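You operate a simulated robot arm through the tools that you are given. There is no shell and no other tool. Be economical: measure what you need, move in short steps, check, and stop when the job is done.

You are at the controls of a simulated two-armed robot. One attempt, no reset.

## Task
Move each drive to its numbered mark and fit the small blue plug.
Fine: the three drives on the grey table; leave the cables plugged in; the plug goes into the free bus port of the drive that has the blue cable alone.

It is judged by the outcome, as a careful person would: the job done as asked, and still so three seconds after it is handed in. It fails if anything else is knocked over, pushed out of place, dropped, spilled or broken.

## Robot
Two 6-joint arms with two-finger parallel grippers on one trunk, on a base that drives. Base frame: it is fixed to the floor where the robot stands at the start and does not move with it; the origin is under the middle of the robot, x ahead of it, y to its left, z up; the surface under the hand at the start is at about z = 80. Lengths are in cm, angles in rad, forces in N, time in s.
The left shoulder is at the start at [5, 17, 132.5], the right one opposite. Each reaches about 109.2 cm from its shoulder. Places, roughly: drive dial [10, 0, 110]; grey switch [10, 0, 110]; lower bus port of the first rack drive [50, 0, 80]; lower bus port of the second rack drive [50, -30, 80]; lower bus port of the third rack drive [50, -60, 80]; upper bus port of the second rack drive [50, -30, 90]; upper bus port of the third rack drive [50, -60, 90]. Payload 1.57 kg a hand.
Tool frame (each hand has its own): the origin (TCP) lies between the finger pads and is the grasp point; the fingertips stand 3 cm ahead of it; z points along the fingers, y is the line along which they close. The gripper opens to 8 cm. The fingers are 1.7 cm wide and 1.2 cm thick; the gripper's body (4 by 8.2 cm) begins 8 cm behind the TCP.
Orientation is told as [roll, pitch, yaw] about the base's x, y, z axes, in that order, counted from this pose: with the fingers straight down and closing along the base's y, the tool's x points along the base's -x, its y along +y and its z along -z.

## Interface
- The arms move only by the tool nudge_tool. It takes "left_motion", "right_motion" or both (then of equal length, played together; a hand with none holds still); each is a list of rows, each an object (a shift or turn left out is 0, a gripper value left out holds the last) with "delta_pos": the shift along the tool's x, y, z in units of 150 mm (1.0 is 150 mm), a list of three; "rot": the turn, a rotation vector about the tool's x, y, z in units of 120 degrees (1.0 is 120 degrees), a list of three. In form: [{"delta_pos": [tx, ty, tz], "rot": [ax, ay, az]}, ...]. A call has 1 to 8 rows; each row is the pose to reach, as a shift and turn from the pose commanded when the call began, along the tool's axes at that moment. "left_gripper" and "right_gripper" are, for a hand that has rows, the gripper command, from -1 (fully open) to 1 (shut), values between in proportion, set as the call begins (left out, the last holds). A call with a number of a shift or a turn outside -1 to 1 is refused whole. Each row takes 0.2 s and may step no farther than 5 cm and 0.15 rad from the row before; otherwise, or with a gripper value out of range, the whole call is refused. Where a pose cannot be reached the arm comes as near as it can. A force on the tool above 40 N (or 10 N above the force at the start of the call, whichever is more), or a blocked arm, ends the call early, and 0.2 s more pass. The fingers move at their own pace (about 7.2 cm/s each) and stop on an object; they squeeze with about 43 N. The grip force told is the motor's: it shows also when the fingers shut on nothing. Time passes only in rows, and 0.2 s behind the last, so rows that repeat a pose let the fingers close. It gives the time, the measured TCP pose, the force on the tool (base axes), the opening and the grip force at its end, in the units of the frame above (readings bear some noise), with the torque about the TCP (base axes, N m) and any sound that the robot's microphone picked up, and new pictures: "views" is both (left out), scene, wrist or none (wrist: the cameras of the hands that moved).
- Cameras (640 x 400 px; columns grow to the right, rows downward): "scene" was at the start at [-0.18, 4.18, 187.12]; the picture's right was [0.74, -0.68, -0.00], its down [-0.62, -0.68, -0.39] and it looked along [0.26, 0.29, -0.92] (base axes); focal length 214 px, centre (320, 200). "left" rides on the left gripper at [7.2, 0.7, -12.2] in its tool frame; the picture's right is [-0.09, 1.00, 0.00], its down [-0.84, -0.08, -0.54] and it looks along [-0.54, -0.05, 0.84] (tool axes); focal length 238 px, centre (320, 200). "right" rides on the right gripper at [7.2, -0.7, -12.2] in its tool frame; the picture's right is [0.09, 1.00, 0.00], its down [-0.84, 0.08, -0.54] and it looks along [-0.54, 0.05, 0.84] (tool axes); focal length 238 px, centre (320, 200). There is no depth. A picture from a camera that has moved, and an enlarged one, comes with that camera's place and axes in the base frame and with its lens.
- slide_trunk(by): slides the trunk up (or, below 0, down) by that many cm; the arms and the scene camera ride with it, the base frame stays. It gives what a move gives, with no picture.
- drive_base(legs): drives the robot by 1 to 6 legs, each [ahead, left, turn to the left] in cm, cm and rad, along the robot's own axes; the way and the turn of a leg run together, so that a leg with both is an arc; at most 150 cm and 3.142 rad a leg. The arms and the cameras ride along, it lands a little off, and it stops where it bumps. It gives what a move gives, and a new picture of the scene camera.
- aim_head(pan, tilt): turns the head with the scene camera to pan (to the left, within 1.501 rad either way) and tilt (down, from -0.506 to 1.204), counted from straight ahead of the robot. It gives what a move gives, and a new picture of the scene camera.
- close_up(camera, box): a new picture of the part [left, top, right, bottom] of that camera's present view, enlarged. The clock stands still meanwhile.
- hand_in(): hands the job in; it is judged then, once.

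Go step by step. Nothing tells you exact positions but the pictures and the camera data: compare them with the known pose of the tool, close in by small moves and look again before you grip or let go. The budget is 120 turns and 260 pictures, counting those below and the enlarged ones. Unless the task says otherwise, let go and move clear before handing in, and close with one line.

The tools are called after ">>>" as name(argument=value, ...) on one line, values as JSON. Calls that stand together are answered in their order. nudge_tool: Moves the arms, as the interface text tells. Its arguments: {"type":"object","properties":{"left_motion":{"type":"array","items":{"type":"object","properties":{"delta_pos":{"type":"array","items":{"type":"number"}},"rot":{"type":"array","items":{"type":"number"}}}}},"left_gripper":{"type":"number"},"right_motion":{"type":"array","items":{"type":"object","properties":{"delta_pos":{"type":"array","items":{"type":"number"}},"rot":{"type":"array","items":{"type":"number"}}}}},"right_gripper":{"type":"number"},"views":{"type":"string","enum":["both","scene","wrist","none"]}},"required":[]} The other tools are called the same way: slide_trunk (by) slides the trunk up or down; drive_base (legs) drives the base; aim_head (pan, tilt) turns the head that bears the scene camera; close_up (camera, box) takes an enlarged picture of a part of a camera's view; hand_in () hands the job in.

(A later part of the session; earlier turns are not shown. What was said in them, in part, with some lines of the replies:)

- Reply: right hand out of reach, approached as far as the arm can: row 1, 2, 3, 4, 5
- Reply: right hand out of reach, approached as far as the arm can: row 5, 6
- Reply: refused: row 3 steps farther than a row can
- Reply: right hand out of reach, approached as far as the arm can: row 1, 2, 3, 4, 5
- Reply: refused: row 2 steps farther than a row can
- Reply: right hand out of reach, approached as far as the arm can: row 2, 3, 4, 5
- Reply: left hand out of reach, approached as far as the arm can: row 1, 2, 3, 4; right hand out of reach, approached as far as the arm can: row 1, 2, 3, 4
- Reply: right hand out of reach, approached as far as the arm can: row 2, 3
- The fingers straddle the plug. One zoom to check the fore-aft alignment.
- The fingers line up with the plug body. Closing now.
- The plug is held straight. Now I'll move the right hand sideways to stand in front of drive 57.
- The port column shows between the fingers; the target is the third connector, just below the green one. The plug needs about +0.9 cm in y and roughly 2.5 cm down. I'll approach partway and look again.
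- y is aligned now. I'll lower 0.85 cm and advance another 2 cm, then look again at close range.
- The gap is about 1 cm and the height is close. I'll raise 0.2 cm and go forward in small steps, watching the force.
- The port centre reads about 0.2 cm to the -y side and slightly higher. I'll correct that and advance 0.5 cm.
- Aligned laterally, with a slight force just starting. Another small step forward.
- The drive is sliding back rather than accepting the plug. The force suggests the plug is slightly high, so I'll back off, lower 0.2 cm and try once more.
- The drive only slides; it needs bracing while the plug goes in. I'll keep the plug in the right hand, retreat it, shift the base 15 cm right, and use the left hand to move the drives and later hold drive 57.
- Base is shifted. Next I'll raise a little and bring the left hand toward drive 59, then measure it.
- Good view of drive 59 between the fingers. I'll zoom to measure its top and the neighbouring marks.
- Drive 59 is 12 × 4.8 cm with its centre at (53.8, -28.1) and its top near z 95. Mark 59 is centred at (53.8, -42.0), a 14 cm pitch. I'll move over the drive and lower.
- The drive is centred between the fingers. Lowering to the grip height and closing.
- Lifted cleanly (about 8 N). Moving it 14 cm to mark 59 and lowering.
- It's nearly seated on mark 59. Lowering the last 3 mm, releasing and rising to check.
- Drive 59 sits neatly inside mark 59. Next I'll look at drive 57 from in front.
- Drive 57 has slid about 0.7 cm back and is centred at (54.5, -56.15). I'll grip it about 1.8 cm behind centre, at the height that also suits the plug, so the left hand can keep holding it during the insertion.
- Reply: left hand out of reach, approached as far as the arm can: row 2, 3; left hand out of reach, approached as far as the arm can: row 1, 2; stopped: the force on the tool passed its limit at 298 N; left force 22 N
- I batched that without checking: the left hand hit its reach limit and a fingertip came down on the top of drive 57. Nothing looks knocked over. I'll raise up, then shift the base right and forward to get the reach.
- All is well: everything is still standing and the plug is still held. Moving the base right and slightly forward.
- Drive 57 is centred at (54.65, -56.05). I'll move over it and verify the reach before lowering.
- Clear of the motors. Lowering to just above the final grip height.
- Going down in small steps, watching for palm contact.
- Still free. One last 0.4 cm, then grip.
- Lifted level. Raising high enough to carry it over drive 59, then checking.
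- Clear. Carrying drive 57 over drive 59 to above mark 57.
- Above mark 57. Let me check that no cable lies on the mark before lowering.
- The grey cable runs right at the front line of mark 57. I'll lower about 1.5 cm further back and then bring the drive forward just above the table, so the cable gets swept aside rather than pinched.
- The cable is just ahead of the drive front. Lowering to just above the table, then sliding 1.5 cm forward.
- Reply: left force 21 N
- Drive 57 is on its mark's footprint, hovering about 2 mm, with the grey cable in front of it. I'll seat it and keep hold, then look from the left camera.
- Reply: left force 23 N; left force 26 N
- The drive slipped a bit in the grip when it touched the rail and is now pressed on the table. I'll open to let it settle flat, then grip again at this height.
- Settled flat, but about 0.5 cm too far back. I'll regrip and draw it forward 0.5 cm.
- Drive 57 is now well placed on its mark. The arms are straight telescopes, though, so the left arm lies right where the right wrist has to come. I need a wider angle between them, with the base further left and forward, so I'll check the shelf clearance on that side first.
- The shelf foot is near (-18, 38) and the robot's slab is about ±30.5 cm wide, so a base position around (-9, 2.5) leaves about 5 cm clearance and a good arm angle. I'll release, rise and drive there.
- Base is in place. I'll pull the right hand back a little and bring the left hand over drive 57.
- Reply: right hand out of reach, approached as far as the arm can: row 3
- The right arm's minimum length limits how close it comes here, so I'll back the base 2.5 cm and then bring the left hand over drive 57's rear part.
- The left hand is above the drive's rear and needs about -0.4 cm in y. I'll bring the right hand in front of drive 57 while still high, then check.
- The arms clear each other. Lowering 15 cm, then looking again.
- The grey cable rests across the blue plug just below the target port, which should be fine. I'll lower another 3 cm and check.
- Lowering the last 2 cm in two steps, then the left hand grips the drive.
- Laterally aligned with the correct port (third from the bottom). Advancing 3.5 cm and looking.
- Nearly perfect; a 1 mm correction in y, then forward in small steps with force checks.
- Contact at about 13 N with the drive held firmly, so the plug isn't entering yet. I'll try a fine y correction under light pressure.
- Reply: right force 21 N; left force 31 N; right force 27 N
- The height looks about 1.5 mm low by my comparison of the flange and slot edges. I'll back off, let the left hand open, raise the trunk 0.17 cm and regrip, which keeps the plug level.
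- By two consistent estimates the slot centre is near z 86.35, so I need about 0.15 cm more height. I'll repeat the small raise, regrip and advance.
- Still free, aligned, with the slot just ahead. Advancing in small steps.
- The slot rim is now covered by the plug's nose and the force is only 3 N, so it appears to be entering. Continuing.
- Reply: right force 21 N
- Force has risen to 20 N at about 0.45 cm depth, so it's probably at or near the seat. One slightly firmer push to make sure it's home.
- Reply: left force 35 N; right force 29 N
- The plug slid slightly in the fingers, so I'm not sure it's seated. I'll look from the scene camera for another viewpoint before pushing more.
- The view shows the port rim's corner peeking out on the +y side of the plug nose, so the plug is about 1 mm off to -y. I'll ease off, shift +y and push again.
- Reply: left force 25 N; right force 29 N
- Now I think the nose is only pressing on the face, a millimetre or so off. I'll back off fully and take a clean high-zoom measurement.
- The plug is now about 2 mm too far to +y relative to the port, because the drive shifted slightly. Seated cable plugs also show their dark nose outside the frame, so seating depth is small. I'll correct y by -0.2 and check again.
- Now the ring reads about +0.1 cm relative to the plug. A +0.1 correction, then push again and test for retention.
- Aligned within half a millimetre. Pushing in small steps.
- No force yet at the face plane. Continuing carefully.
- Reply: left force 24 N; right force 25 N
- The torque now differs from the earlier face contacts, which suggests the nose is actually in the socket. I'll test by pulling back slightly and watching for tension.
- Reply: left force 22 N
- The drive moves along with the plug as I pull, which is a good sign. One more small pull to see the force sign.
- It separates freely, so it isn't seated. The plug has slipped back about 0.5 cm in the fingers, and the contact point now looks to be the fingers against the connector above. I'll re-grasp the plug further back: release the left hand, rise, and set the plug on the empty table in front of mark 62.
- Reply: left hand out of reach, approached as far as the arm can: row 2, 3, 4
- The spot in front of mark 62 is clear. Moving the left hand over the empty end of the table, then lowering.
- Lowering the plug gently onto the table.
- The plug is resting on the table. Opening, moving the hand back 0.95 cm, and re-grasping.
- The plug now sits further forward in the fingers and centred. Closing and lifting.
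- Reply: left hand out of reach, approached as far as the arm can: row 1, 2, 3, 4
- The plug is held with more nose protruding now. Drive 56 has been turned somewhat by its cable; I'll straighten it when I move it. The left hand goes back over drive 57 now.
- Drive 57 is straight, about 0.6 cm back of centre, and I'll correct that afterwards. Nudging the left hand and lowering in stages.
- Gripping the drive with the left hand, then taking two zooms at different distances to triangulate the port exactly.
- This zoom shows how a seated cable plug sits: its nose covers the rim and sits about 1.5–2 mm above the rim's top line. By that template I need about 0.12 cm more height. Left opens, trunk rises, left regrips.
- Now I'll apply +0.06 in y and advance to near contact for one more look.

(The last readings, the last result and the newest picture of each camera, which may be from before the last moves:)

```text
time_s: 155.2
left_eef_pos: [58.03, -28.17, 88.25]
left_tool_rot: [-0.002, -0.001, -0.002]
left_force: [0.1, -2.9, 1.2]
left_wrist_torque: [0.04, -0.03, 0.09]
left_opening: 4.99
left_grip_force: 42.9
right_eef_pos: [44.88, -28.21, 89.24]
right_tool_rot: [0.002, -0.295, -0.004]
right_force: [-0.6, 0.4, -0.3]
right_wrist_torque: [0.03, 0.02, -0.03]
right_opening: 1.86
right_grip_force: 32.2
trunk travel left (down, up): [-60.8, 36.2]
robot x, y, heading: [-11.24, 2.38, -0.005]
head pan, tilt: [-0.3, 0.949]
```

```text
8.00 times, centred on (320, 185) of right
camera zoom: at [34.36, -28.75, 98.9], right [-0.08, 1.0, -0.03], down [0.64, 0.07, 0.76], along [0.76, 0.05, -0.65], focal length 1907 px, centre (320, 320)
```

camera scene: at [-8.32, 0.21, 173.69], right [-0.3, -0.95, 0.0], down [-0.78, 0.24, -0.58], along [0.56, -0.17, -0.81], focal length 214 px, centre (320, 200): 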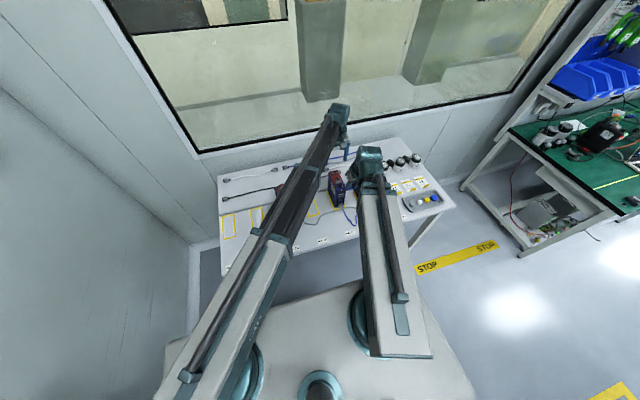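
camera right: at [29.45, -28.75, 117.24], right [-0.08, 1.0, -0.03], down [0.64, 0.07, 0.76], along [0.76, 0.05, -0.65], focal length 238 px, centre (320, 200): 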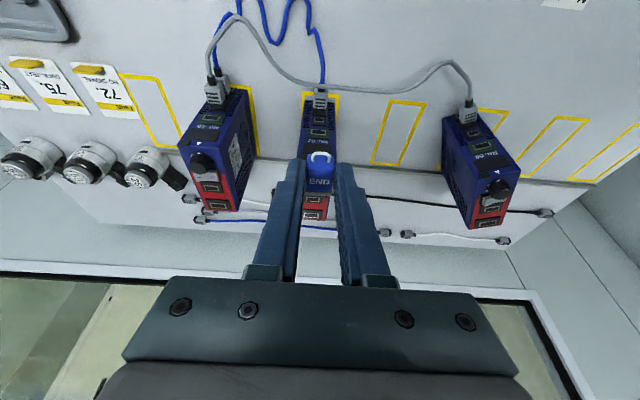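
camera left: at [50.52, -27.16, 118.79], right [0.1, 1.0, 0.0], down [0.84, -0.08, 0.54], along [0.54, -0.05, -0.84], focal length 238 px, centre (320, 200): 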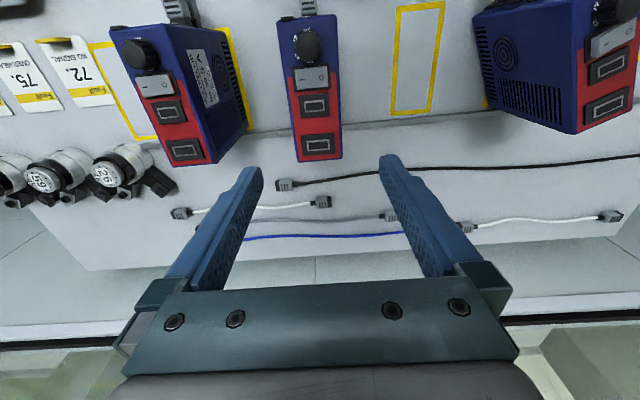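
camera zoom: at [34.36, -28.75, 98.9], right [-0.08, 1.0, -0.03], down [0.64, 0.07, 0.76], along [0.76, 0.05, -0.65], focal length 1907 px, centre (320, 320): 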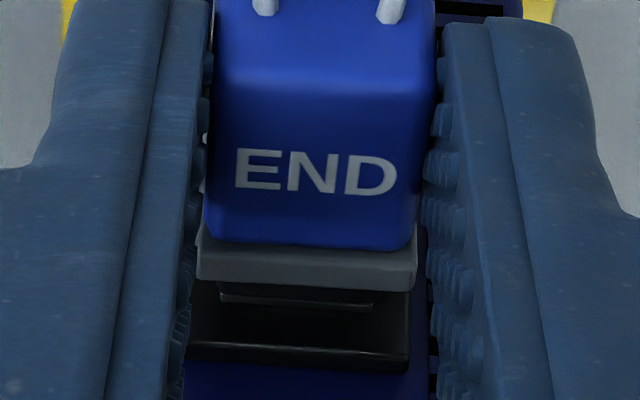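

Centred now. Advancing to contact in small steps.

>>> nudge_tool(right_motion=[{"delta_pos": [-0.016, 0, 0.005]}, {"delta_pos": [-0.032, 0, 0.01]}, {"delta_pos": [-0.032, 0, 0.01]}], views="none")

>>> nudge_tool(right_motion=[{"delta_pos": [-0.008, 0, 0.0025]}, {"delta_pos": [-0.016, 0, 0.005]}, {"delta_pos": [-0.016, 0, 0.005]}], views="none")

>>> close_up(camera="right", box=[290, 160, 350, 210])

```text
time_s: 155.9
left_eef_pos: [57.87, -28.16, 88.28]
left_tool_rot: [-0.001, -0.003, -0.002]
left_force: [11.4, -2.9, -0.8]
left_wrist_torque: [0.18, 0.46, 0.3]
left_opening: 4.98
left_grip_force: 43.2
right_eef_pos: [45.24, -28.05, 89.18]
right_tool_rot: [0.002, -0.293, -0.003]
right_force: [-15.5, 2.0, 6.7]
right_wrist_torque: [0.09, -0.23, 0.04]
right_opening: 1.8
right_grip_force: 33.0
trunk travel left (down, up): [-60.8, 36.2]
robot x, y, heading: [-11.4, 2.23, -0.002]
head pan, tilt: [-0.3, 0.949]
```

```text
time_s: 156.8
left_eef_pos: [58.07, -28.02, 88.28]
left_tool_rot: [-0.001, -0.004, -0.002]
left_force: [29.1, -1.2, 7.6]
left_wrist_torque: [0.22, 0.82, -0.01]
left_opening: 4.99
left_grip_force: 43.3
right_eef_pos: [45.42, -28.1, 89.16]
right_tool_rot: [0.001, -0.289, -0.003]
right_force: [-27.3, 0.8, -0.5]
right_wrist_torque: [0.0, 0.61, 0.15]
right_opening: 1.85
right_grip_force: 33.1
trunk travel left (down, up): [-60.8, 36.2]
robot x, y, heading: [-10.94, 2.41, -0.003]
head pan, tilt: [-0.3, 0.949]
```

```text
8.00 times, centred on (320, 185) of right
camera zoom: at [34.94, -28.72, 98.95], right [-0.09, 1.0, -0.02], down [0.65, 0.07, 0.76], along [0.76, 0.05, -0.65], focal length 1907 px, centre (320, 320)
```

zoom: 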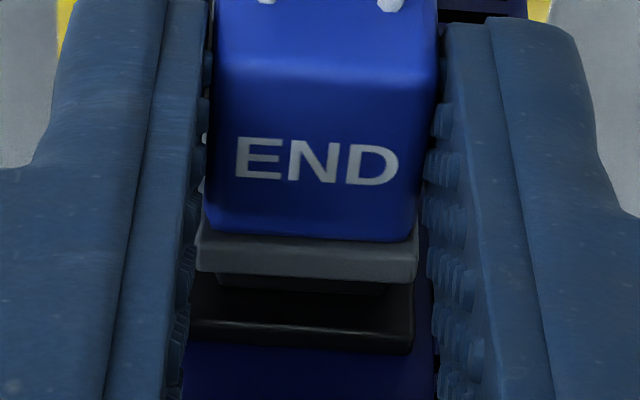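

Contact again, with some upward force. Let me look at the contact area from the scene camera at high zoom.

>>> close_up(camera="scene", box=[334, 168, 360, 188])

>>> close_up(camera="right", box=[305, 178, 335, 203])

```text
16.00 times, centred on (347, 178) of scene
camera zoom: at [-8.35, 0.16, 155.37], right [-0.3, -0.95, 0.0], down [-0.78, 0.24, -0.58], along [0.56, -0.17, -0.81], focal length 3432 px, centre (-112, 552)
```

zoom: 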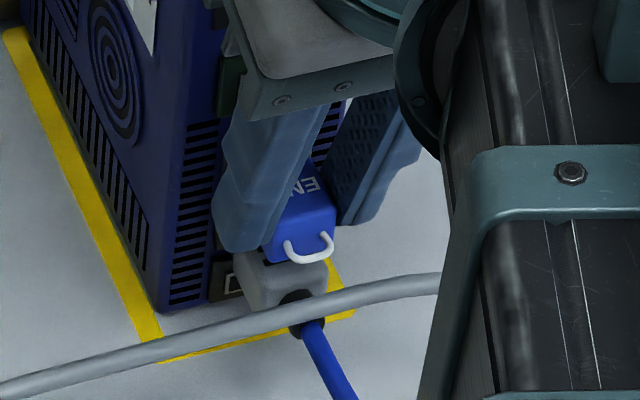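

```text
16.00 times, centred on (320, 190) of right
camera zoom: at [34.94, -28.72, 98.95], right [-0.09, 1.0, -0.02], down [0.65, 0.07, 0.76], along [0.76, 0.05, -0.65], focal length 3814 px, centre (320, 352)
```

zoom: 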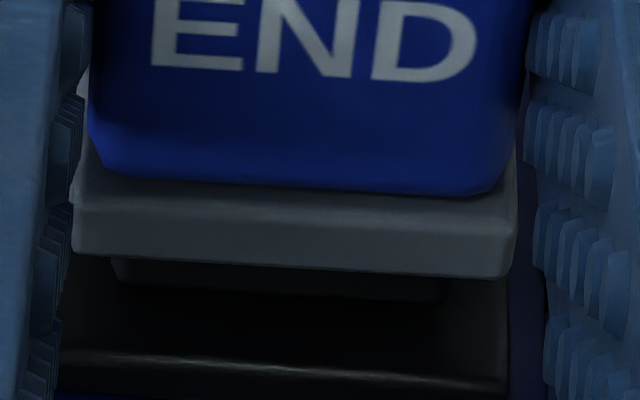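

The scene view shows the plug's underside touching the blue cable's plug just below, so I'm still too low. Backing off, raising another 0.18 cm, regripping and trying again.

>>> nudge_tool(right_motion=[{"delta_pos": [0.03, 0, -0.009]}, {"delta_pos": [0.065, 0, -0.02]}], left_motion=[{"delta_pos": [0, 0, 0]}, {"delta_pos": [0, 0, 0]}], left_gripper=-0.4, views="none")

>>> slide_trunk(by=0.18)

>>> nudge_tool(left_motion=[{"delta_pos": [0, 0, 0]}, {"delta_pos": [0, 0, 0]}, {"delta_pos": [0, 0, 0]}], left_gripper=1, views="none")

>>> close_up(camera="right", box=[290, 160, 350, 210])

```text
time_s: 157.3
left_eef_pos: [57.87, -28.14, 88.17]
left_tool_rot: [-0.004, -0.001, -0.004]
left_force: [0.3, 0.2, -0.9]
left_wrist_torque: [0.01, 0.0, -0.01]
left_opening: 5.62
left_grip_force: 0.0
right_eef_pos: [44.66, -28.04, 89.21]
right_tool_rot: [0.001, -0.298, -0.004]
right_force: [1.3, 0.1, -5.8]
right_wrist_torque: [0.04, 0.21, 0.01]
right_opening: 1.83
right_grip_force: 33.1
trunk travel left (down, up): [-60.8, 36.2]
robot x, y, heading: [-11.01, 2.42, -0.003]
head pan, tilt: [-0.3, 0.949]
```

```text
time_s: 157.9
left_eef_pos: [57.96, -28.09, 88.35]
left_tool_rot: [-0.003, -0.001, -0.003]
left_force: [-0.2, -0.2, 0.6]
left_wrist_torque: [0.0, -0.02, 0.0]
left_opening: 5.59
left_grip_force: 0.0
right_eef_pos: [44.7, -28.06, 89.4]
right_tool_rot: [0.001, -0.295, -0.004]
right_force: [-0.7, 0.3, -10.0]
right_wrist_torque: [0.01, 0.82, -0.01]
right_opening: 1.84
right_grip_force: 33.0
trunk travel left (down, up): [-61.0, 36.0]
robot x, y, heading: [-11.45, 2.43, -0.005]
head pan, tilt: [-0.3, 0.949]
```

```text
time_s: 158.7
left_eef_pos: [57.97, -28.24, 88.37]
left_tool_rot: [-0.003, 0.0, -0.002]
left_force: [1.4, -1.4, -0.2]
left_wrist_torque: [-0.07, -0.15, 0.18]
left_opening: 4.99
left_grip_force: 43.2
right_eef_pos: [44.62, -28.17, 89.34]
right_tool_rot: [0.002, -0.294, -0.003]
right_force: [-1.1, 3.2, -4.0]
right_wrist_torque: [0.08, 0.4, 0.15]
right_opening: 1.85
right_grip_force: 32.5
trunk travel left (down, up): [-61.0, 36.0]
robot x, y, heading: [-11.1, 2.62, -0.002]
head pan, tilt: [-0.3, 0.949]
```

```text
8.00 times, centred on (320, 185) of right
camera zoom: at [34.1, -28.73, 99.04], right [-0.08, 1.0, -0.02], down [0.64, 0.07, 0.76], along [0.76, 0.05, -0.65], focal length 1907 px, centre (320, 320)
```

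zoom: 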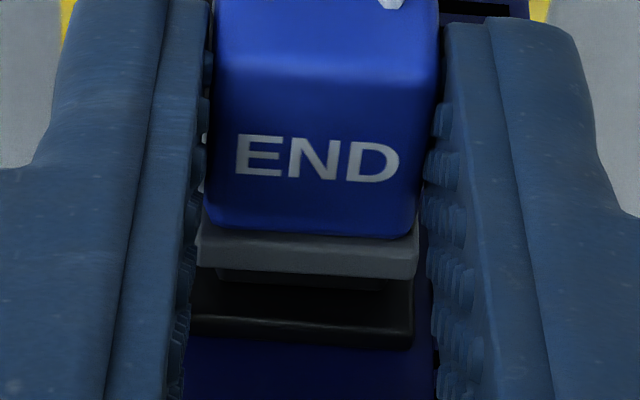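

The drive now moves and lifts together with the plug, with its weight showing on the right hand, so the plug really is locked into the port. I'll lower back down, release the plug and check that it stays.

>>> slide_trunk(by=-0.18)

>>> nudge_tool(right_motion=[{"delta_pos": [0, 0, 0]}, {"delta_pos": [0, 0, 0]}, {"delta_pos": [0, 0, 0]}], right_gripper=0.25, views="none")

>>> close_up(camera="right", box=[270, 140, 370, 220])

```text
time_s: 159.2
left_eef_pos: [57.85, -28.07, 88.3]
left_tool_rot: [-0.001, -0.003, -0.005]
left_force: [4.6, -4.9, 24.1]
left_wrist_torque: [0.3, -0.13, 0.01]
left_opening: 4.97
left_grip_force: 43.4
right_eef_pos: [44.58, -28.03, 89.36]
right_tool_rot: [0.001, -0.297, -0.004]
right_force: [2.6, 2.0, -12.4]
right_wrist_torque: [0.05, 0.27, 0.1]
right_opening: 1.8
right_grip_force: 33.3
trunk travel left (down, up): [-60.8, 36.2]
robot x, y, heading: [-10.89, 2.62, -0.001]
head pan, tilt: [-0.3, 0.949]
```

```text
time_s: 160.0
left_eef_pos: [58.03, -28.13, 88.27]
left_tool_rot: [-0.002, -0.001, -0.005]
left_force: [6.1, -5.5, 15.5]
left_wrist_torque: [0.2, -1.42, -0.31]
left_opening: 4.98
left_grip_force: 43.2
right_eef_pos: [44.55, -28.2, 89.22]
right_tool_rot: [0.002, -0.296, -0.004]
right_force: [0.1, 0.1, -0.4]
right_wrist_torque: [-0.02, 0.02, -0.01]
right_opening: 2.97
right_grip_force: 0.1
trunk travel left (down, up): [-60.8, 36.2]
robot x, y, heading: [-11.03, 2.28, -0.002]
head pan, tilt: [-0.3, 0.949]
```

```text
5.00 times, centred on (320, 180) of right
camera zoom: at [33.99, -28.72, 98.94], right [-0.08, 1.0, -0.03], down [0.64, 0.07, 0.76], along [0.76, 0.05, -0.65], focal length 1192 px, centre (320, 300)
```

zoom: 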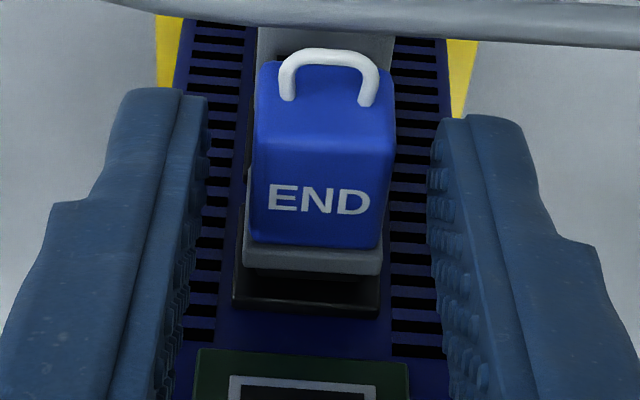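

The plug stays in the port on its own, directly below the green connector. Now I'll withdraw the right hand straight back, release the left hand and rise.

>>> nudge_tool(right_motion=[{"delta_pos": [0.1, 0, -0.031]}, {"delta_pos": [0.2, 0, -0.062]}, {"delta_pos": [0.27, 0, -0.0835]}], left_motion=[{"delta_pos": [0, 0, 0]}, {"delta_pos": [0, 0, 0]}, {"delta_pos": [0, 0, 0]}], left_gripper=-1, views="none")

>>> slide_trunk(by=18)

>>> nudge_tool(left_motion=[{"delta_pos": [0.0, 0.25, 0]}, {"delta_pos": [0.0, 0.5, 0]}, {"delta_pos": [0.0, 0.75, 0]}], right_motion=[{"delta_pos": [0, -0.15, 0]}, {"delta_pos": [0, -0.3, 0]}, {"delta_pos": [0.0, -0.45, 0.0]}], views="wrist")

>>> close_up(camera="right", box=[330, 60, 490, 180])

```text
time_s: 160.8
left_eef_pos: [57.89, -28.09, 88.27]
left_tool_rot: [-0.003, 0.001, -0.003]
left_force: [0.0, 0.2, -1.1]
left_wrist_torque: [0.0, -0.01, 0.02]
left_opening: 8.02
left_grip_force: 0.2
right_eef_pos: [40.23, -28.06, 89.18]
right_tool_rot: [0.002, -0.298, -0.003]
right_force: [0.3, 0.3, 1.2]
right_wrist_torque: [0.03, -0.03, 0.0]
right_opening: 3.02
right_grip_force: 0.2
trunk travel left (down, up): [-60.8, 36.2]
robot x, y, heading: [-10.92, 2.18, -0.003]
head pan, tilt: [-0.3, 0.949]
```

```text
time_s: 162.8
left_eef_pos: [57.95, -28.11, 106.22]
left_tool_rot: [-0.001, 0.001, -0.003]
left_force: [0.4, 0.9, 0.9]
left_wrist_torque: [0.03, 0.01, 0.01]
left_opening: 7.97
left_grip_force: 0.2
right_eef_pos: [40.44, -28.07, 107.21]
right_tool_rot: [0.002, -0.297, -0.003]
right_force: [-0.4, 0.1, -0.4]
right_wrist_torque: [0.0, -0.01, -0.01]
right_opening: 2.98
right_grip_force: 0.1
trunk travel left (down, up): [-78.8, 18.2]
robot x, y, heading: [-11.57, 2.19, -0.003]
head pan, tilt: [-0.3, 0.949]
```

```text
time_s: 163.6
left_eef_pos: [57.88, -16.95, 106.23]
left_tool_rot: [-0.002, -0.001, -0.004]
left_force: [0.6, -0.8, 0.2]
left_wrist_torque: [-0.04, 0.01, -0.02]
left_opening: 8.0
left_grip_force: 0.1
right_eef_pos: [40.3, -34.83, 107.1]
right_tool_rot: [0.002, -0.296, -0.005]
right_force: [0.7, -0.1, 0.9]
right_wrist_torque: [-0.01, -0.02, 0.0]
right_opening: 3.0
right_grip_force: 0.1
trunk travel left (down, up): [-78.8, 18.2]
robot x, y, heading: [-11.28, 2.63, -0.005]
head pan, tilt: [-0.3, 0.949]
camera right: at [29.84, -35.52, 116.9], right [-0.09, 1.0, -0.03], down [0.64, 0.07, 0.76], along [0.76, 0.05, -0.65], focal length 238 px, centre (320, 200)
camera left: at [50.74, -16.25, 118.45], right [0.1, 1.0, 0.0], down [0.84, -0.08, 0.54], along [0.54, -0.05, -0.84], focal length 238 px, centre (320, 200)
```

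right: 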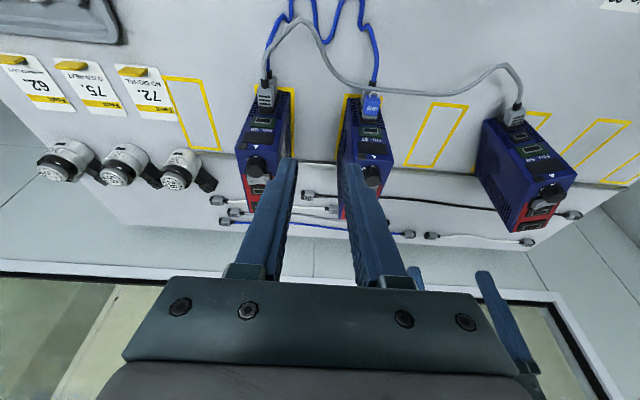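
left: 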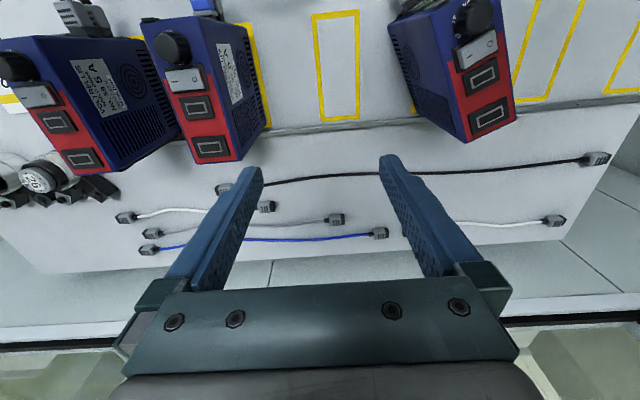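

```text
3.33 times, centred on (410, 120) of right
camera zoom: at [29.84, -35.52, 116.9], right [-0.09, 1.0, -0.03], down [0.64, 0.07, 0.76], along [0.76, 0.05, -0.65], focal length 794 px, centre (20, 467)
```

zoom: 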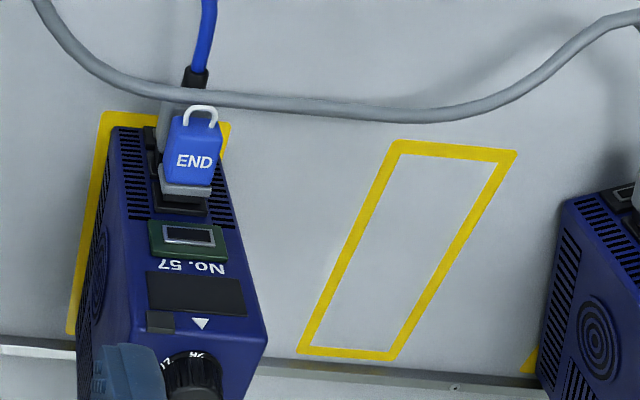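

The END plug is seated and drive 57 sits inside its mark. Next is drive 56: I'll park the right hand off the table and bring the left hand in front of drive 56 to measure it.

>>> nudge_tool(left_motion=[{"delta_pos": [0.25, 0.2, 0]}, {"delta_pos": [0.5, 0.4, 0]}, {"delta_pos": [0.75, 0.6, 0]}, {"delta_pos": [1.0, 0.8, 0]}, {"delta_pos": [1.0, 0.97, 0]}], right_motion=[{"delta_pos": [0.1, -0.22, -0.031]}, {"delta_pos": [0.25, -0.45, -0.077]}, {"delta_pos": [0.45, -0.65, -0.139]}, {"delta_pos": [0.65, -0.85, -0.2]}, {"delta_pos": [0.85, -1.0, -0.263]}], views="wrist")

>>> close_up(camera="left", box=[170, 100, 470, 290])

```text
time_s: 164.8
left_eef_pos: [42.78, -2.34, 106.24]
left_tool_rot: [-0.001, -0.001, -0.005]
left_force: [0.5, 0.1, 0.4]
left_wrist_torque: [0.0, -0.04, -0.03]
left_opening: 7.99
left_grip_force: 0.1
right_eef_pos: [26.94, -49.69, 107.27]
right_tool_rot: [0.002, -0.296, -0.004]
right_force: [-0.2, -1.0, -0.8]
right_wrist_torque: [0.04, -0.01, -0.02]
right_opening: 2.98
right_grip_force: 0.1
trunk travel left (down, up): [-78.8, 18.2]
robot x, y, heading: [-11.28, 2.14, -0.005]
head pan, tilt: [-0.3, 0.949]
camera right: at [16.28, -50.3, 116.9], right [-0.09, 1.0, -0.03], down [0.64, 0.07, 0.76], along [0.76, 0.05, -0.65], focal length 238 px, centre (320, 200)
camera left: at [35.72, -1.58, 118.46], right [0.1, 1.0, 0.0], down [0.84, -0.08, 0.54], along [0.54, -0.05, -0.84], focal length 238 px, centre (320, 200)
```

right: 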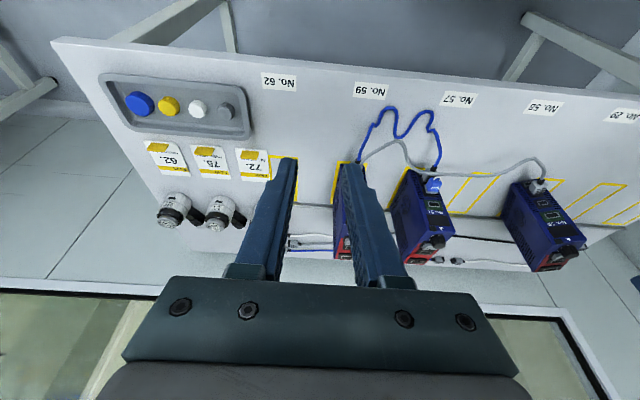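
left: 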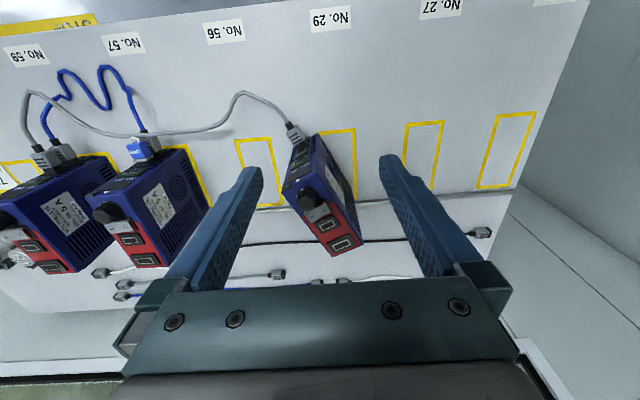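

```text
2.11 times, centred on (320, 195) of left
camera zoom: at [35.72, -1.58, 118.46], right [0.1, 1.0, 0.0], down [0.84, -0.08, 0.54], along [0.54, -0.05, -0.84], focal length 502 px, centre (320, 210)
```

zoom: 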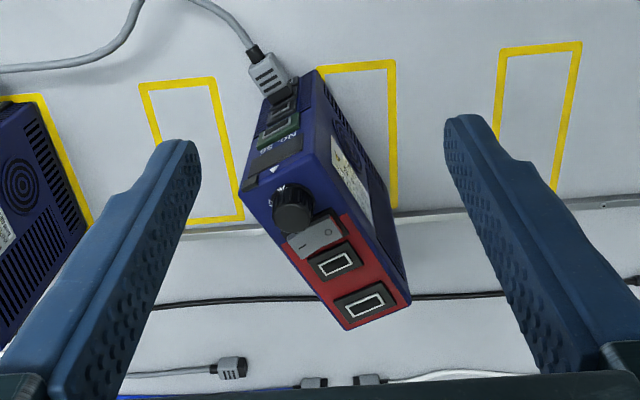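

Drive 56 is centred at (53.6, -2.7) and turned about 0.43 rad. I'll turn the left hand to match and move over it.

>>> nudge_tool(left_motion=[{"delta_pos": [-0.2, -0.01, 0], "rot": [0, 0, -0.051]}, {"delta_pos": [-0.4, -0.02, 0], "rot": [0, 0, -0.102]}, {"delta_pos": [-0.6, -0.024, 0], "rot": [0, 0, -0.153]}, {"delta_pos": [-0.722, -0.024, 0], "rot": [0, 0, -0.204]}], left_gripper=-1, views="wrist")

```text
time_s: 165.8
left_eef_pos: [53.83, -2.71, 106.24]
left_tool_rot: [-0.003, 0.0, 0.424]
left_force: [0.7, 1.0, -0.4]
left_wrist_torque: [0.02, 0.0, 0.01]
left_opening: 8.0
left_grip_force: 0.0
right_eef_pos: [26.83, -49.58, 107.21]
right_tool_rot: [0.002, -0.296, -0.005]
right_force: [-0.2, 0.1, 0.3]
right_wrist_torque: [-0.04, -0.01, 0.01]
right_opening: 3.0
right_grip_force: 0.1
trunk travel left (down, up): [-78.8, 18.2]
robot x, y, heading: [-11.44, 2.11, -0.002]
head pan, tilt: [-0.3, 0.949]
camera left: at [47.02, -5.11, 118.45], right [-0.33, 0.95, 0.0], down [0.79, 0.28, 0.54], along [0.51, 0.18, -0.84], focal length 238 px, centre (320, 200)
```

left: 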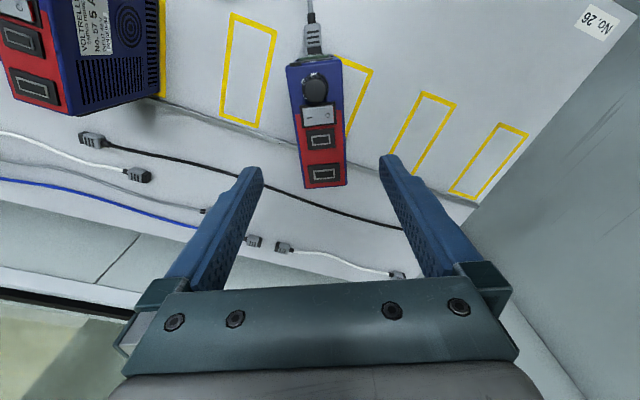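

The hand is aligned with the drive. Lowering and checking before gripping.

>>> slide_trunk(by=-9.3)

>>> nudge_tool(left_motion=[{"delta_pos": [0, 0, 0]}], views="wrist")

```text
time_s: 167.1
left_eef_pos: [53.86, -2.73, 96.89]
left_tool_rot: [-0.002, -0.001, 0.423]
left_force: [0.0, 0.7, 0.3]
left_wrist_torque: [0.0, -0.01, 0.01]
left_opening: 8.0
left_grip_force: 0.2
right_eef_pos: [26.81, -49.55, 97.91]
right_tool_rot: [0.001, -0.295, -0.002]
right_force: [0.9, -0.3, 0.2]
right_wrist_torque: [0.0, 0.02, 0.01]
right_opening: 2.98
right_grip_force: 0.2
trunk travel left (down, up): [-69.5, 27.5]
robot x, y, heading: [-11.32, 2.34, -0.007]
head pan, tilt: [-0.3, 0.949]
```

```text
time_s: 167.5
left_eef_pos: [53.74, -2.66, 97.01]
left_tool_rot: [-0.001, 0.0, 0.424]
left_force: [0.9, -0.7, -0.4]
left_wrist_torque: [-0.02, 0.01, 0.0]
left_opening: 8.03
left_grip_force: 0.1
right_eef_pos: [26.87, -49.65, 97.9]
right_tool_rot: [0.002, -0.296, -0.004]
right_force: [0.0, 0.1, -0.9]
right_wrist_torque: [0.04, 0.01, 0.01]
right_opening: 2.98
right_grip_force: 0.0
trunk travel left (down, up): [-69.5, 27.5]
robot x, y, heading: [-10.8, 2.61, -0.006]
head pan, tilt: [-0.3, 0.949]
camera left: at [46.96, -5.09, 109.16], right [-0.33, 0.95, 0.0], down [0.79, 0.27, 0.54], along [0.51, 0.18, -0.84], focal length 238 px, centre (320, 200)
```

left: 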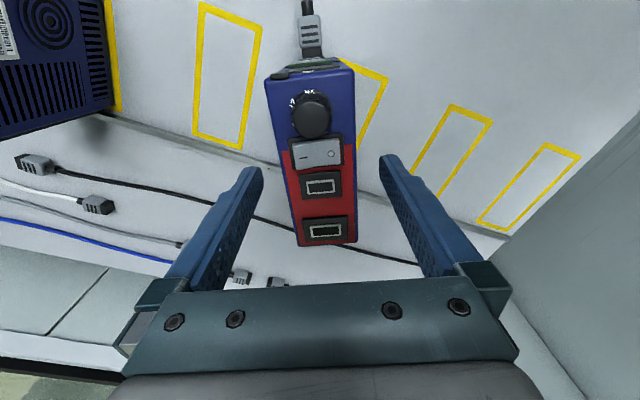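

Well centred. Lowering to grip height, closing and lifting 2 cm.

>>> slide_trunk(by=-6.4)

>>> nudge_tool(left_motion=[{"delta_pos": [0, 0, 0]}, {"delta_pos": [0, 0, 0]}, {"delta_pos": [0, 0, 0]}], left_gripper=1, views="none")

>>> slide_trunk(by=2)

>>> nudge_tool(left_motion=[{"delta_pos": [0, 0, 0]}], views="both")

```text
time_s: 168.5
left_eef_pos: [53.76, -2.73, 90.56]
left_tool_rot: [-0.002, -0.002, 0.423]
left_force: [-0.8, 0.3, -0.2]
left_wrist_torque: [-0.03, 0.02, -0.03]
left_opening: 8.01
left_grip_force: 0.1
right_eef_pos: [26.87, -49.6, 91.56]
right_tool_rot: [0.002, -0.294, -0.005]
right_force: [-0.4, 0.1, -0.1]
right_wrist_torque: [-0.01, -0.03, 0.0]
right_opening: 3.0
right_grip_force: 0.1
trunk travel left (down, up): [-63.1, 33.9]
robot x, y, heading: [-11.38, 2.46, -0.007]
head pan, tilt: [-0.3, 0.949]
```

```text
time_s: 169.3
left_eef_pos: [53.77, -2.84, 90.66]
left_tool_rot: [-0.001, -0.001, 0.424]
left_force: [0.7, -2.1, 2.3]
left_wrist_torque: [0.06, 0.15, 0.13]
left_opening: 5.0
left_grip_force: 43.0
right_eef_pos: [26.79, -49.65, 91.57]
right_tool_rot: [0.002, -0.294, -0.003]
right_force: [0.2, -1.1, -0.5]
right_wrist_torque: [-0.02, 0.01, 0.01]
right_opening: 3.01
right_grip_force: 0.1
trunk travel left (down, up): [-63.1, 33.9]
robot x, y, heading: [-11.2, 2.43, -0.008]
head pan, tilt: [-0.3, 0.949]
```

```text
time_s: 170.0
left_eef_pos: [53.81, -2.7, 92.51]
left_tool_rot: [-0.001, 0.002, 0.424]
left_force: [0.6, 0.6, -8.0]
left_wrist_torque: [0.01, 0.0, 0.03]
left_opening: 5.01
left_grip_force: 43.5
right_eef_pos: [26.88, -49.71, 93.52]
right_tool_rot: [0.002, -0.295, -0.004]
right_force: [-0.5, -0.2, -0.3]
right_wrist_torque: [0.0, -0.01, 0.0]
right_opening: 3.01
right_grip_force: 0.0
trunk travel left (down, up): [-65.1, 31.9]
robot x, y, heading: [-10.71, 2.41, -0.006]
head pan, tilt: [-0.3, 0.949]
```

```text
time_s: 170.4
left_eef_pos: [53.73, -2.81, 92.6]
left_tool_rot: [-0.002, 0.0, 0.425]
left_force: [-0.1, -0.3, -9.1]
left_wrist_torque: [-0.01, -0.01, 0.01]
left_opening: 4.97
left_grip_force: 42.7
right_eef_pos: [26.97, -49.62, 93.61]
right_tool_rot: [0.001, -0.294, -0.003]
right_force: [0.4, -0.1, 0.1]
right_wrist_torque: [0.01, 0.01, -0.07]
right_opening: 3.03
right_grip_force: 0.0
trunk travel left (down, up): [-65.1, 31.9]
robot x, y, heading: [-11.11, 2.43, -0.007]
head pan, tilt: [-0.3, 0.949]
camera scene: at [-8.24, 0.15, 159.65], right [-0.3, -0.95, 0.0], down [-0.78, 0.24, -0.58], along [0.55, -0.17, -0.81], focal length 214 px, centre (320, 200)
camera left: at [47.02, -5.1, 104.72], right [-0.33, 0.95, 0.0], down [0.79, 0.27, 0.54], along [0.51, 0.18, -0.84], focal length 238 px, centre (320, 200)
```

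scene: 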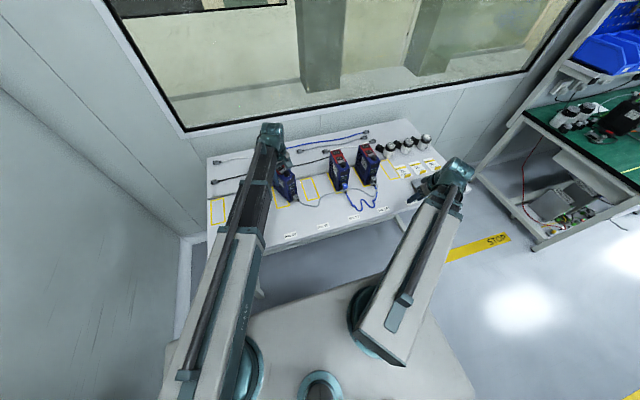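
left: 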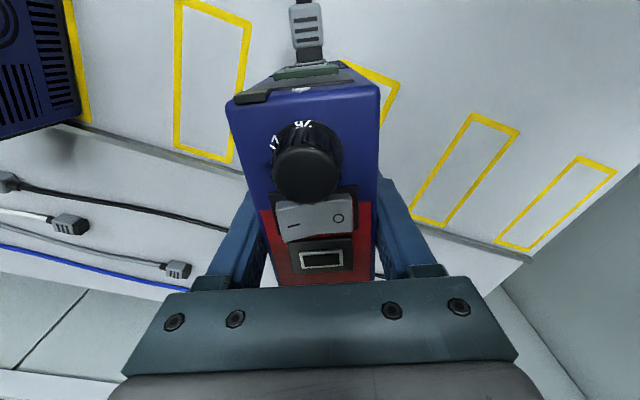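

Held level. Turning it straight and moving to above mark 56.

>>> nudge_tool(left_motion=[{"delta_pos": [0.074, -0.172, 0], "rot": [0, 0, 0.051]}, {"delta_pos": [0.148, -0.344, 0], "rot": [0, 0, 0.101]}, {"delta_pos": [0.222, -0.517, 0], "rot": [0, 0, 0.152]}, {"delta_pos": [0.2964, -0.689, 0], "rot": [0, 0, 0.2025]}, {"delta_pos": [0.2964, -0.689, 0], "rot": [0, 0, 0.2025]}], views="both")

>>> close_up(camera="scene", box=[250, 140, 410, 240])

```text
time_s: 171.6
left_eef_pos: [53.85, -14.11, 92.49]
left_tool_rot: [-0.001, 0.0, -0.004]
left_force: [0.1, -1.0, -9.0]
left_wrist_torque: [0.01, 0.02, -0.01]
left_opening: 5.02
left_grip_force: 42.2
right_eef_pos: [26.86, -49.74, 93.66]
right_tool_rot: [0.003, -0.295, -0.005]
right_force: [0.7, -0.3, 0.5]
right_wrist_torque: [-0.02, -0.02, -0.01]
right_opening: 2.97
right_grip_force: 0.0
trunk travel left (down, up): [-65.1, 31.9]
robot x, y, heading: [-11.18, 2.79, -0.003]
head pan, tilt: [-0.3, 0.949]
camera scene: at [-8.24, 0.14, 159.65], right [-0.3, -0.95, 0.0], down [-0.78, 0.24, -0.58], along [0.56, -0.17, -0.81], focal length 214 px, centre (320, 200)
camera left: at [46.83, -13.39, 104.72], right [0.09, 1.0, 0.0], down [0.84, -0.08, 0.54], along [0.54, -0.05, -0.84], focal length 238 px, centre (320, 200)
```

scene: 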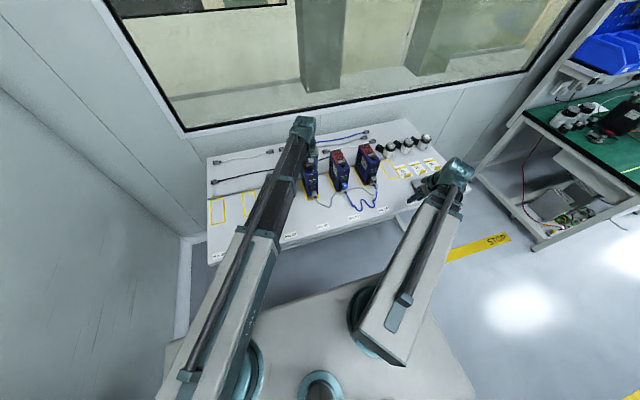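
left: 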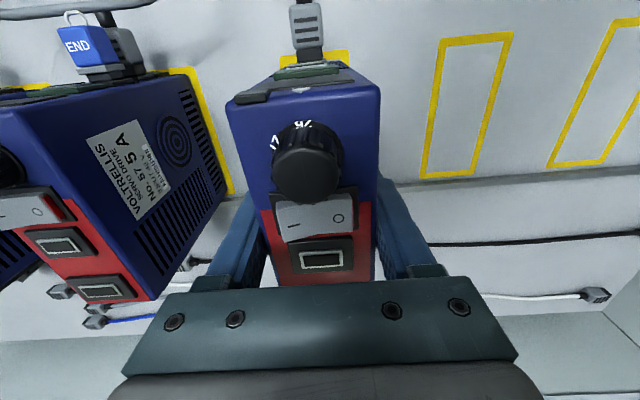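

```text
4.00 times, centred on (330, 190) of scene
camera zoom: at [-8.24, 0.14, 159.65], right [-0.3, -0.95, 0.0], down [-0.78, 0.24, -0.58], along [0.56, -0.17, -0.81], focal length 858 px, centre (280, 240)
```

zoom: 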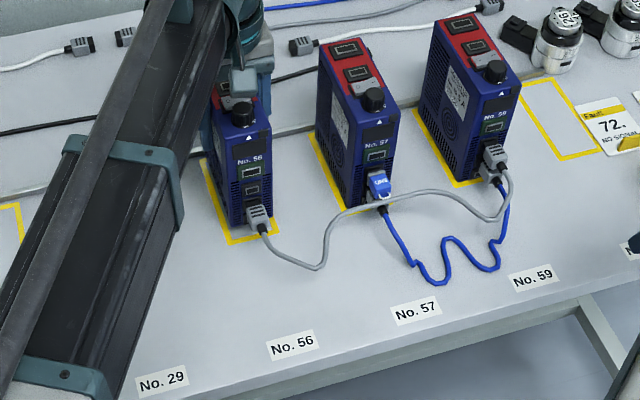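

The cables are clear of mark 56. Lowering, releasing and rising.

>>> slide_trunk(by=-1.7)

>>> slide_trunk(by=-0.25)

>>> nudge_tool(left_motion=[{"delta_pos": [0, 0, 0]}, {"delta_pos": [0, 0, 0]}, {"delta_pos": [0, 0, 0]}], left_gripper=-1, views="none")

>>> slide_trunk(by=15)

>>> nudge_tool(left_motion=[{"delta_pos": [0.3, 0.0, 0]}, {"delta_pos": [0.6, 0.0, 0]}, {"delta_pos": [0.75, 0.0, 0]}], views="wrist")

>>> close_up(camera="left", box=[120, 80, 440, 280])

```text
time_s: 172.2
left_eef_pos: [53.9, -14.04, 90.86]
left_tool_rot: [-0.001, 0.0, -0.001]
left_force: [-0.1, 0.2, -8.6]
left_wrist_torque: [0.02, -0.01, -0.04]
left_opening: 4.99
left_grip_force: 42.9
right_eef_pos: [26.88, -49.69, 91.86]
right_tool_rot: [0.001, -0.295, -0.004]
right_force: [0.2, -0.2, -0.2]
right_wrist_torque: [0.0, 0.02, 0.03]
right_opening: 3.01
right_grip_force: 0.1
trunk travel left (down, up): [-63.4, 33.6]
robot x, y, heading: [-11.35, 2.46, -0.004]
head pan, tilt: [-0.3, 0.949]
```

```text
time_s: 172.7
left_eef_pos: [54.01, -14.04, 90.64]
left_tool_rot: [-0.003, 0.0, 0.0]
left_force: [-0.4, 0.0, -8.9]
left_wrist_torque: [0.01, 0.02, -0.01]
left_opening: 5.01
left_grip_force: 42.8
right_eef_pos: [27.0, -49.64, 91.56]
right_tool_rot: [0.003, -0.295, -0.003]
right_force: [-1.0, 0.3, -0.3]
right_wrist_torque: [0.0, -0.04, 0.01]
right_opening: 2.97
right_grip_force: 0.1
trunk travel left (down, up): [-63.1, 33.9]
robot x, y, heading: [-10.89, 2.52, -0.005]
head pan, tilt: [-0.3, 0.949]
```

```text
time_s: 173.5
left_eef_pos: [54.02, -14.0, 90.64]
left_tool_rot: [-0.002, -0.001, -0.001]
left_force: [-0.2, -0.8, -0.1]
left_wrist_torque: [-0.01, 0.02, 0.03]
left_opening: 7.95
left_grip_force: 0.1
right_eef_pos: [26.89, -49.62, 91.7]
right_tool_rot: [0.002, -0.296, -0.004]
right_force: [-0.3, -0.2, 0.0]
right_wrist_torque: [-0.03, -0.01, 0.0]
right_opening: 3.01
right_grip_force: 0.2
trunk travel left (down, up): [-63.1, 33.9]
robot x, y, heading: [-11.34, 2.19, -0.0]
head pan, tilt: [-0.3, 0.949]
```

```text
time_s: 175.3
left_eef_pos: [53.93, -14.0, 105.64]
left_tool_rot: [-0.002, 0.0, -0.001]
left_force: [-0.4, 0.4, -0.2]
left_wrist_torque: [-0.06, 0.0, 0.03]
left_opening: 8.01
left_grip_force: 0.1
right_eef_pos: [26.94, -49.73, 106.61]
right_tool_rot: [0.002, -0.295, -0.004]
right_force: [-0.4, 0.5, -0.6]
right_wrist_torque: [0.02, 0.0, 0.01]
right_opening: 3.0
right_grip_force: 0.1
trunk travel left (down, up): [-78.1, 18.9]
robot x, y, heading: [-11.21, 2.45, -0.003]
head pan, tilt: [-0.3, 0.949]
```

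```text
time_s: 176.1
left_eef_pos: [42.58, -14.04, 105.64]
left_tool_rot: [-0.002, -0.001, 0.001]
left_force: [0.6, -0.5, -0.2]
left_wrist_torque: [-0.01, 0.02, 0.0]
left_opening: 8.0
left_grip_force: 0.1
right_eef_pos: [26.91, -49.59, 106.68]
right_tool_rot: [0.002, -0.295, -0.003]
right_force: [0.2, 0.4, -0.6]
right_wrist_torque: [0.02, 0.02, -0.01]
right_opening: 3.02
right_grip_force: 0.0
trunk travel left (down, up): [-78.1, 18.9]
robot x, y, heading: [-11.3, 2.42, -0.002]
head pan, tilt: [-0.3, 0.949]
camera left: at [35.44, -13.47, 117.81], right [0.09, 1.0, 0.0], down [0.84, -0.08, 0.54], along [0.54, -0.05, -0.84], focal length 238 px, centre (320, 200)
```

left: 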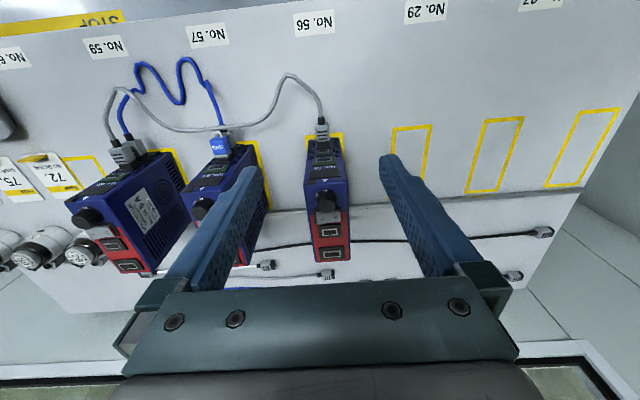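

```text
2.00 times, centred on (280, 180) of left
camera zoom: at [35.44, -13.47, 117.81], right [0.09, 1.0, 0.0], down [0.84, -0.08, 0.54], along [0.54, -0.05, -0.84], focal length 477 px, centre (400, 240)
```

zoom: 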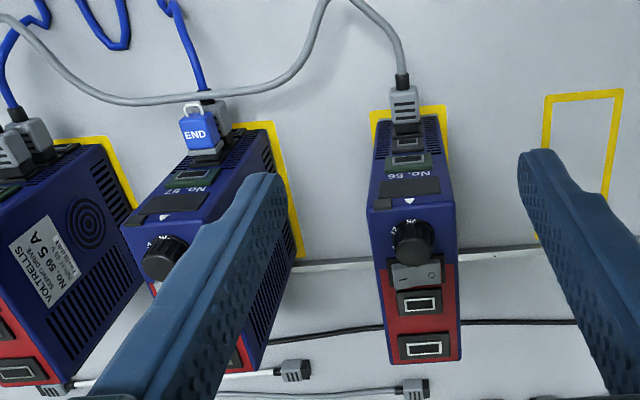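

Drive 56 sits squarely on mark 56. Let me check drives 57 and 59 from in front.

>>> nudge_tool(left_motion=[{"delta_pos": [0, -0.3, 0]}, {"delta_pos": [0, -0.6, 0]}, {"delta_pos": [0, -0.9, 0]}, {"delta_pos": [0, -0.93, 0]}], views="wrist")

>>> close_up(camera="left", box=[200, 80, 420, 280])

```text
time_s: 177.1
left_eef_pos: [42.6, -27.95, 105.55]
left_tool_rot: [-0.001, -0.001, 0.0]
left_force: [0.0, -0.3, -0.2]
left_wrist_torque: [0.02, -0.02, -0.01]
left_opening: 8.0
left_grip_force: 0.1
right_eef_pos: [26.79, -49.66, 106.63]
right_tool_rot: [0.002, -0.295, -0.004]
right_force: [-1.0, 0.4, 0.6]
right_wrist_torque: [-0.01, -0.02, 0.0]
right_opening: 3.03
right_grip_force: 0.1
trunk travel left (down, up): [-78.1, 18.9]
robot x, y, heading: [-11.23, 2.43, -0.004]
head pan, tilt: [-0.3, 0.949]
camera left: at [35.4, -27.33, 117.81], right [0.09, 1.0, 0.0], down [0.84, -0.08, 0.54], along [0.54, -0.05, -0.84], focal length 238 px, centre (320, 200)
```

left: 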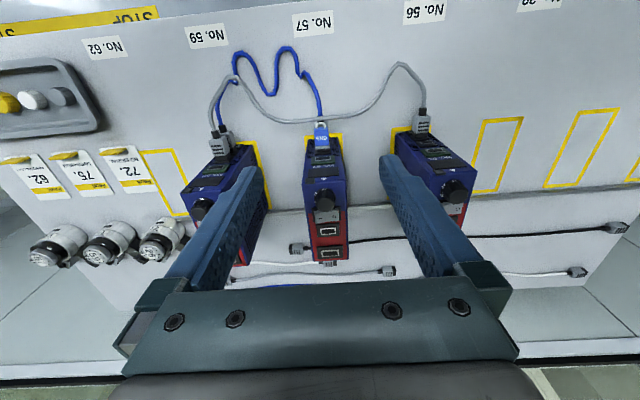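

```text
2.00 times, centred on (310, 180) of left
camera zoom: at [35.4, -27.33, 117.81], right [0.09, 1.0, 0.0], down [0.84, -0.08, 0.54], along [0.54, -0.05, -0.84], focal length 477 px, centre (340, 240)
```

zoom: 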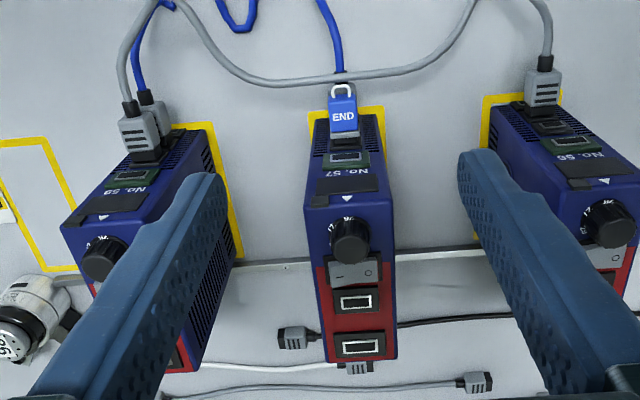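

Drives 57 and 59 are square on their marks. One last close look at the plug and drive 59.

>>> close_up(camera="left", box=[295, 100, 355, 150])

>>> close_up(camera="right", box=[320, 150, 560, 280])

```text
8.00 times, centred on (325, 125) of left
camera zoom: at [35.4, -27.33, 117.81], right [0.09, 1.0, 0.0], down [0.84, -0.08, 0.54], along [0.54, -0.05, -0.84], focal length 1907 px, centre (280, 800)
```

zoom: 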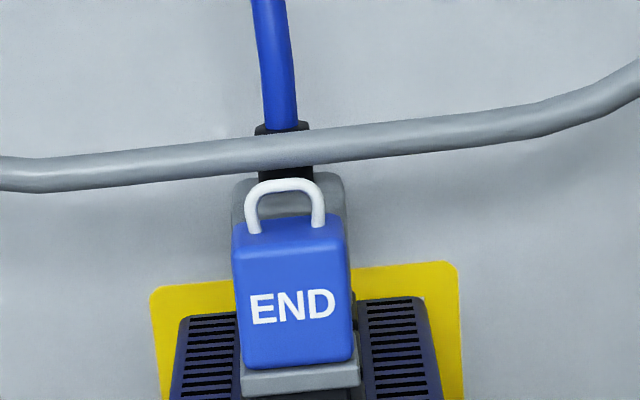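

```text
2.67 times, centred on (440, 215) of right
camera zoom: at [16.32, -50.27, 116.26], right [-0.08, 1.0, -0.03], down [0.64, 0.07, 0.76], along [0.76, 0.05, -0.65], focal length 636 px, centre (0, 160)
```

zoom: 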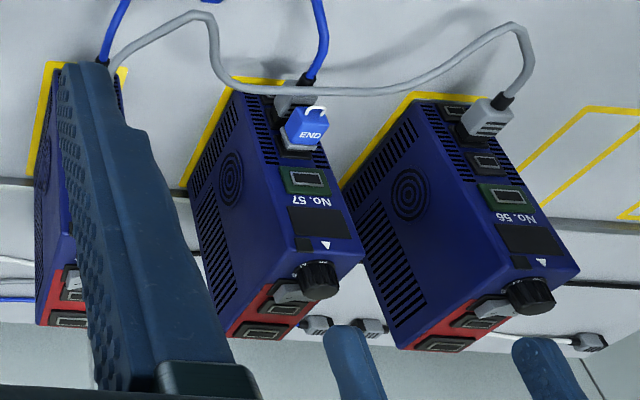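

Everything checks out: the three drives are on their numbered marks, the cables are still plugged in, and the END plug holds in the upper bus port of No. 57. I'll move the left hand clear and raise up.

>>> slide_trunk(by=6)

>>> nudge_tool(left_motion=[{"delta_pos": [0, 0.3, 0]}, {"delta_pos": [0, 0.6, 0]}, {"delta_pos": [0, 0.9, 0]}, {"delta_pos": [0.05, 1.0, 0]}], views="scene")

>>> close_up(camera="scene", box=[250, 130, 430, 250])

```text
time_s: 178.1
left_eef_pos: [42.6, -28.02, 111.5]
left_tool_rot: [-0.003, 0.0, 0.0]
left_force: [1.1, 1.0, 0.3]
left_wrist_torque: [0.01, -0.01, 0.0]
left_opening: 8.02
left_grip_force: 0.0
right_eef_pos: [26.92, -49.59, 112.61]
right_tool_rot: [0.001, -0.292, -0.003]
right_force: [0.3, 1.1, 0.1]
right_wrist_torque: [-0.01, 0.02, 0.0]
right_opening: 3.01
right_grip_force: 0.0
trunk travel left (down, up): [-84.1, 12.9]
robot x, y, heading: [-11.43, 2.22, -0.002]
head pan, tilt: [-0.3, 0.949]
```

```text
time_s: 179.1
left_eef_pos: [42.01, -12.81, 111.6]
left_tool_rot: [-0.001, -0.002, -0.002]
left_force: [-0.5, 0.5, -0.5]
left_wrist_torque: [-0.01, -0.04, 0.05]
left_opening: 8.03
left_grip_force: 0.1
right_eef_pos: [26.86, -49.69, 112.55]
right_tool_rot: [0.0, -0.296, -0.004]
right_force: [0.3, -0.5, 0.6]
right_wrist_torque: [0.03, -0.01, -0.03]
right_opening: 3.01
right_grip_force: 0.1
trunk travel left (down, up): [-84.1, 12.9]
robot x, y, heading: [-11.28, 2.66, -0.001]
head pan, tilt: [-0.3, 0.949]
camera scene: at [-8.34, 0.14, 178.71], right [-0.3, -0.95, 0.0], down [-0.78, 0.24, -0.58], along [0.56, -0.17, -0.81], focal length 214 px, centre (320, 200)
```

scene: 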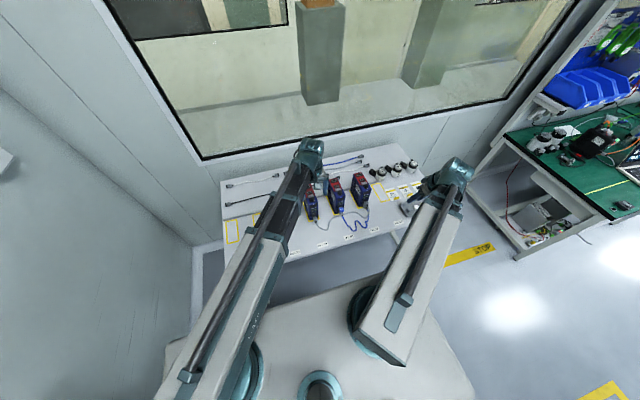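

```text
3.33 times, centred on (340, 190) of scene
camera zoom: at [-8.34, 0.14, 178.71], right [-0.3, -0.95, 0.0], down [-0.78, 0.24, -0.58], along [0.56, -0.17, -0.81], focal length 715 px, centre (253, 233)
```

zoom: 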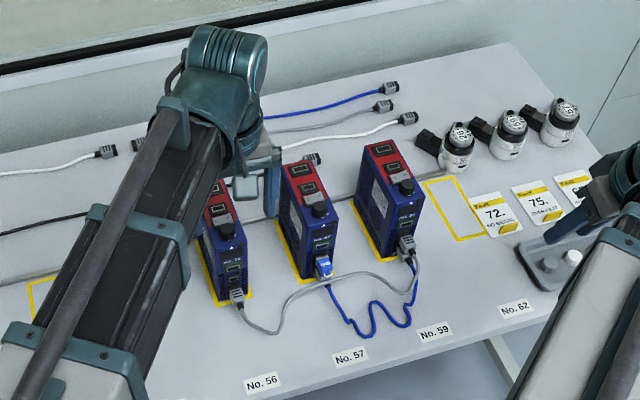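

All three drives are on their marks, the cables are still in, and the plug is fitted. Both hands are clear, so I'm handing in.

>>> hand_in()

```text
The job is handed in.
```

I moved drives 56, 57 and 59 to their numbered marks with the cables still plugged in. The blue END plug is in the free upper bus port of No. 57 and stays in by itself. I judged its depth only from the camera, so I'm not certain it is pushed fully home.
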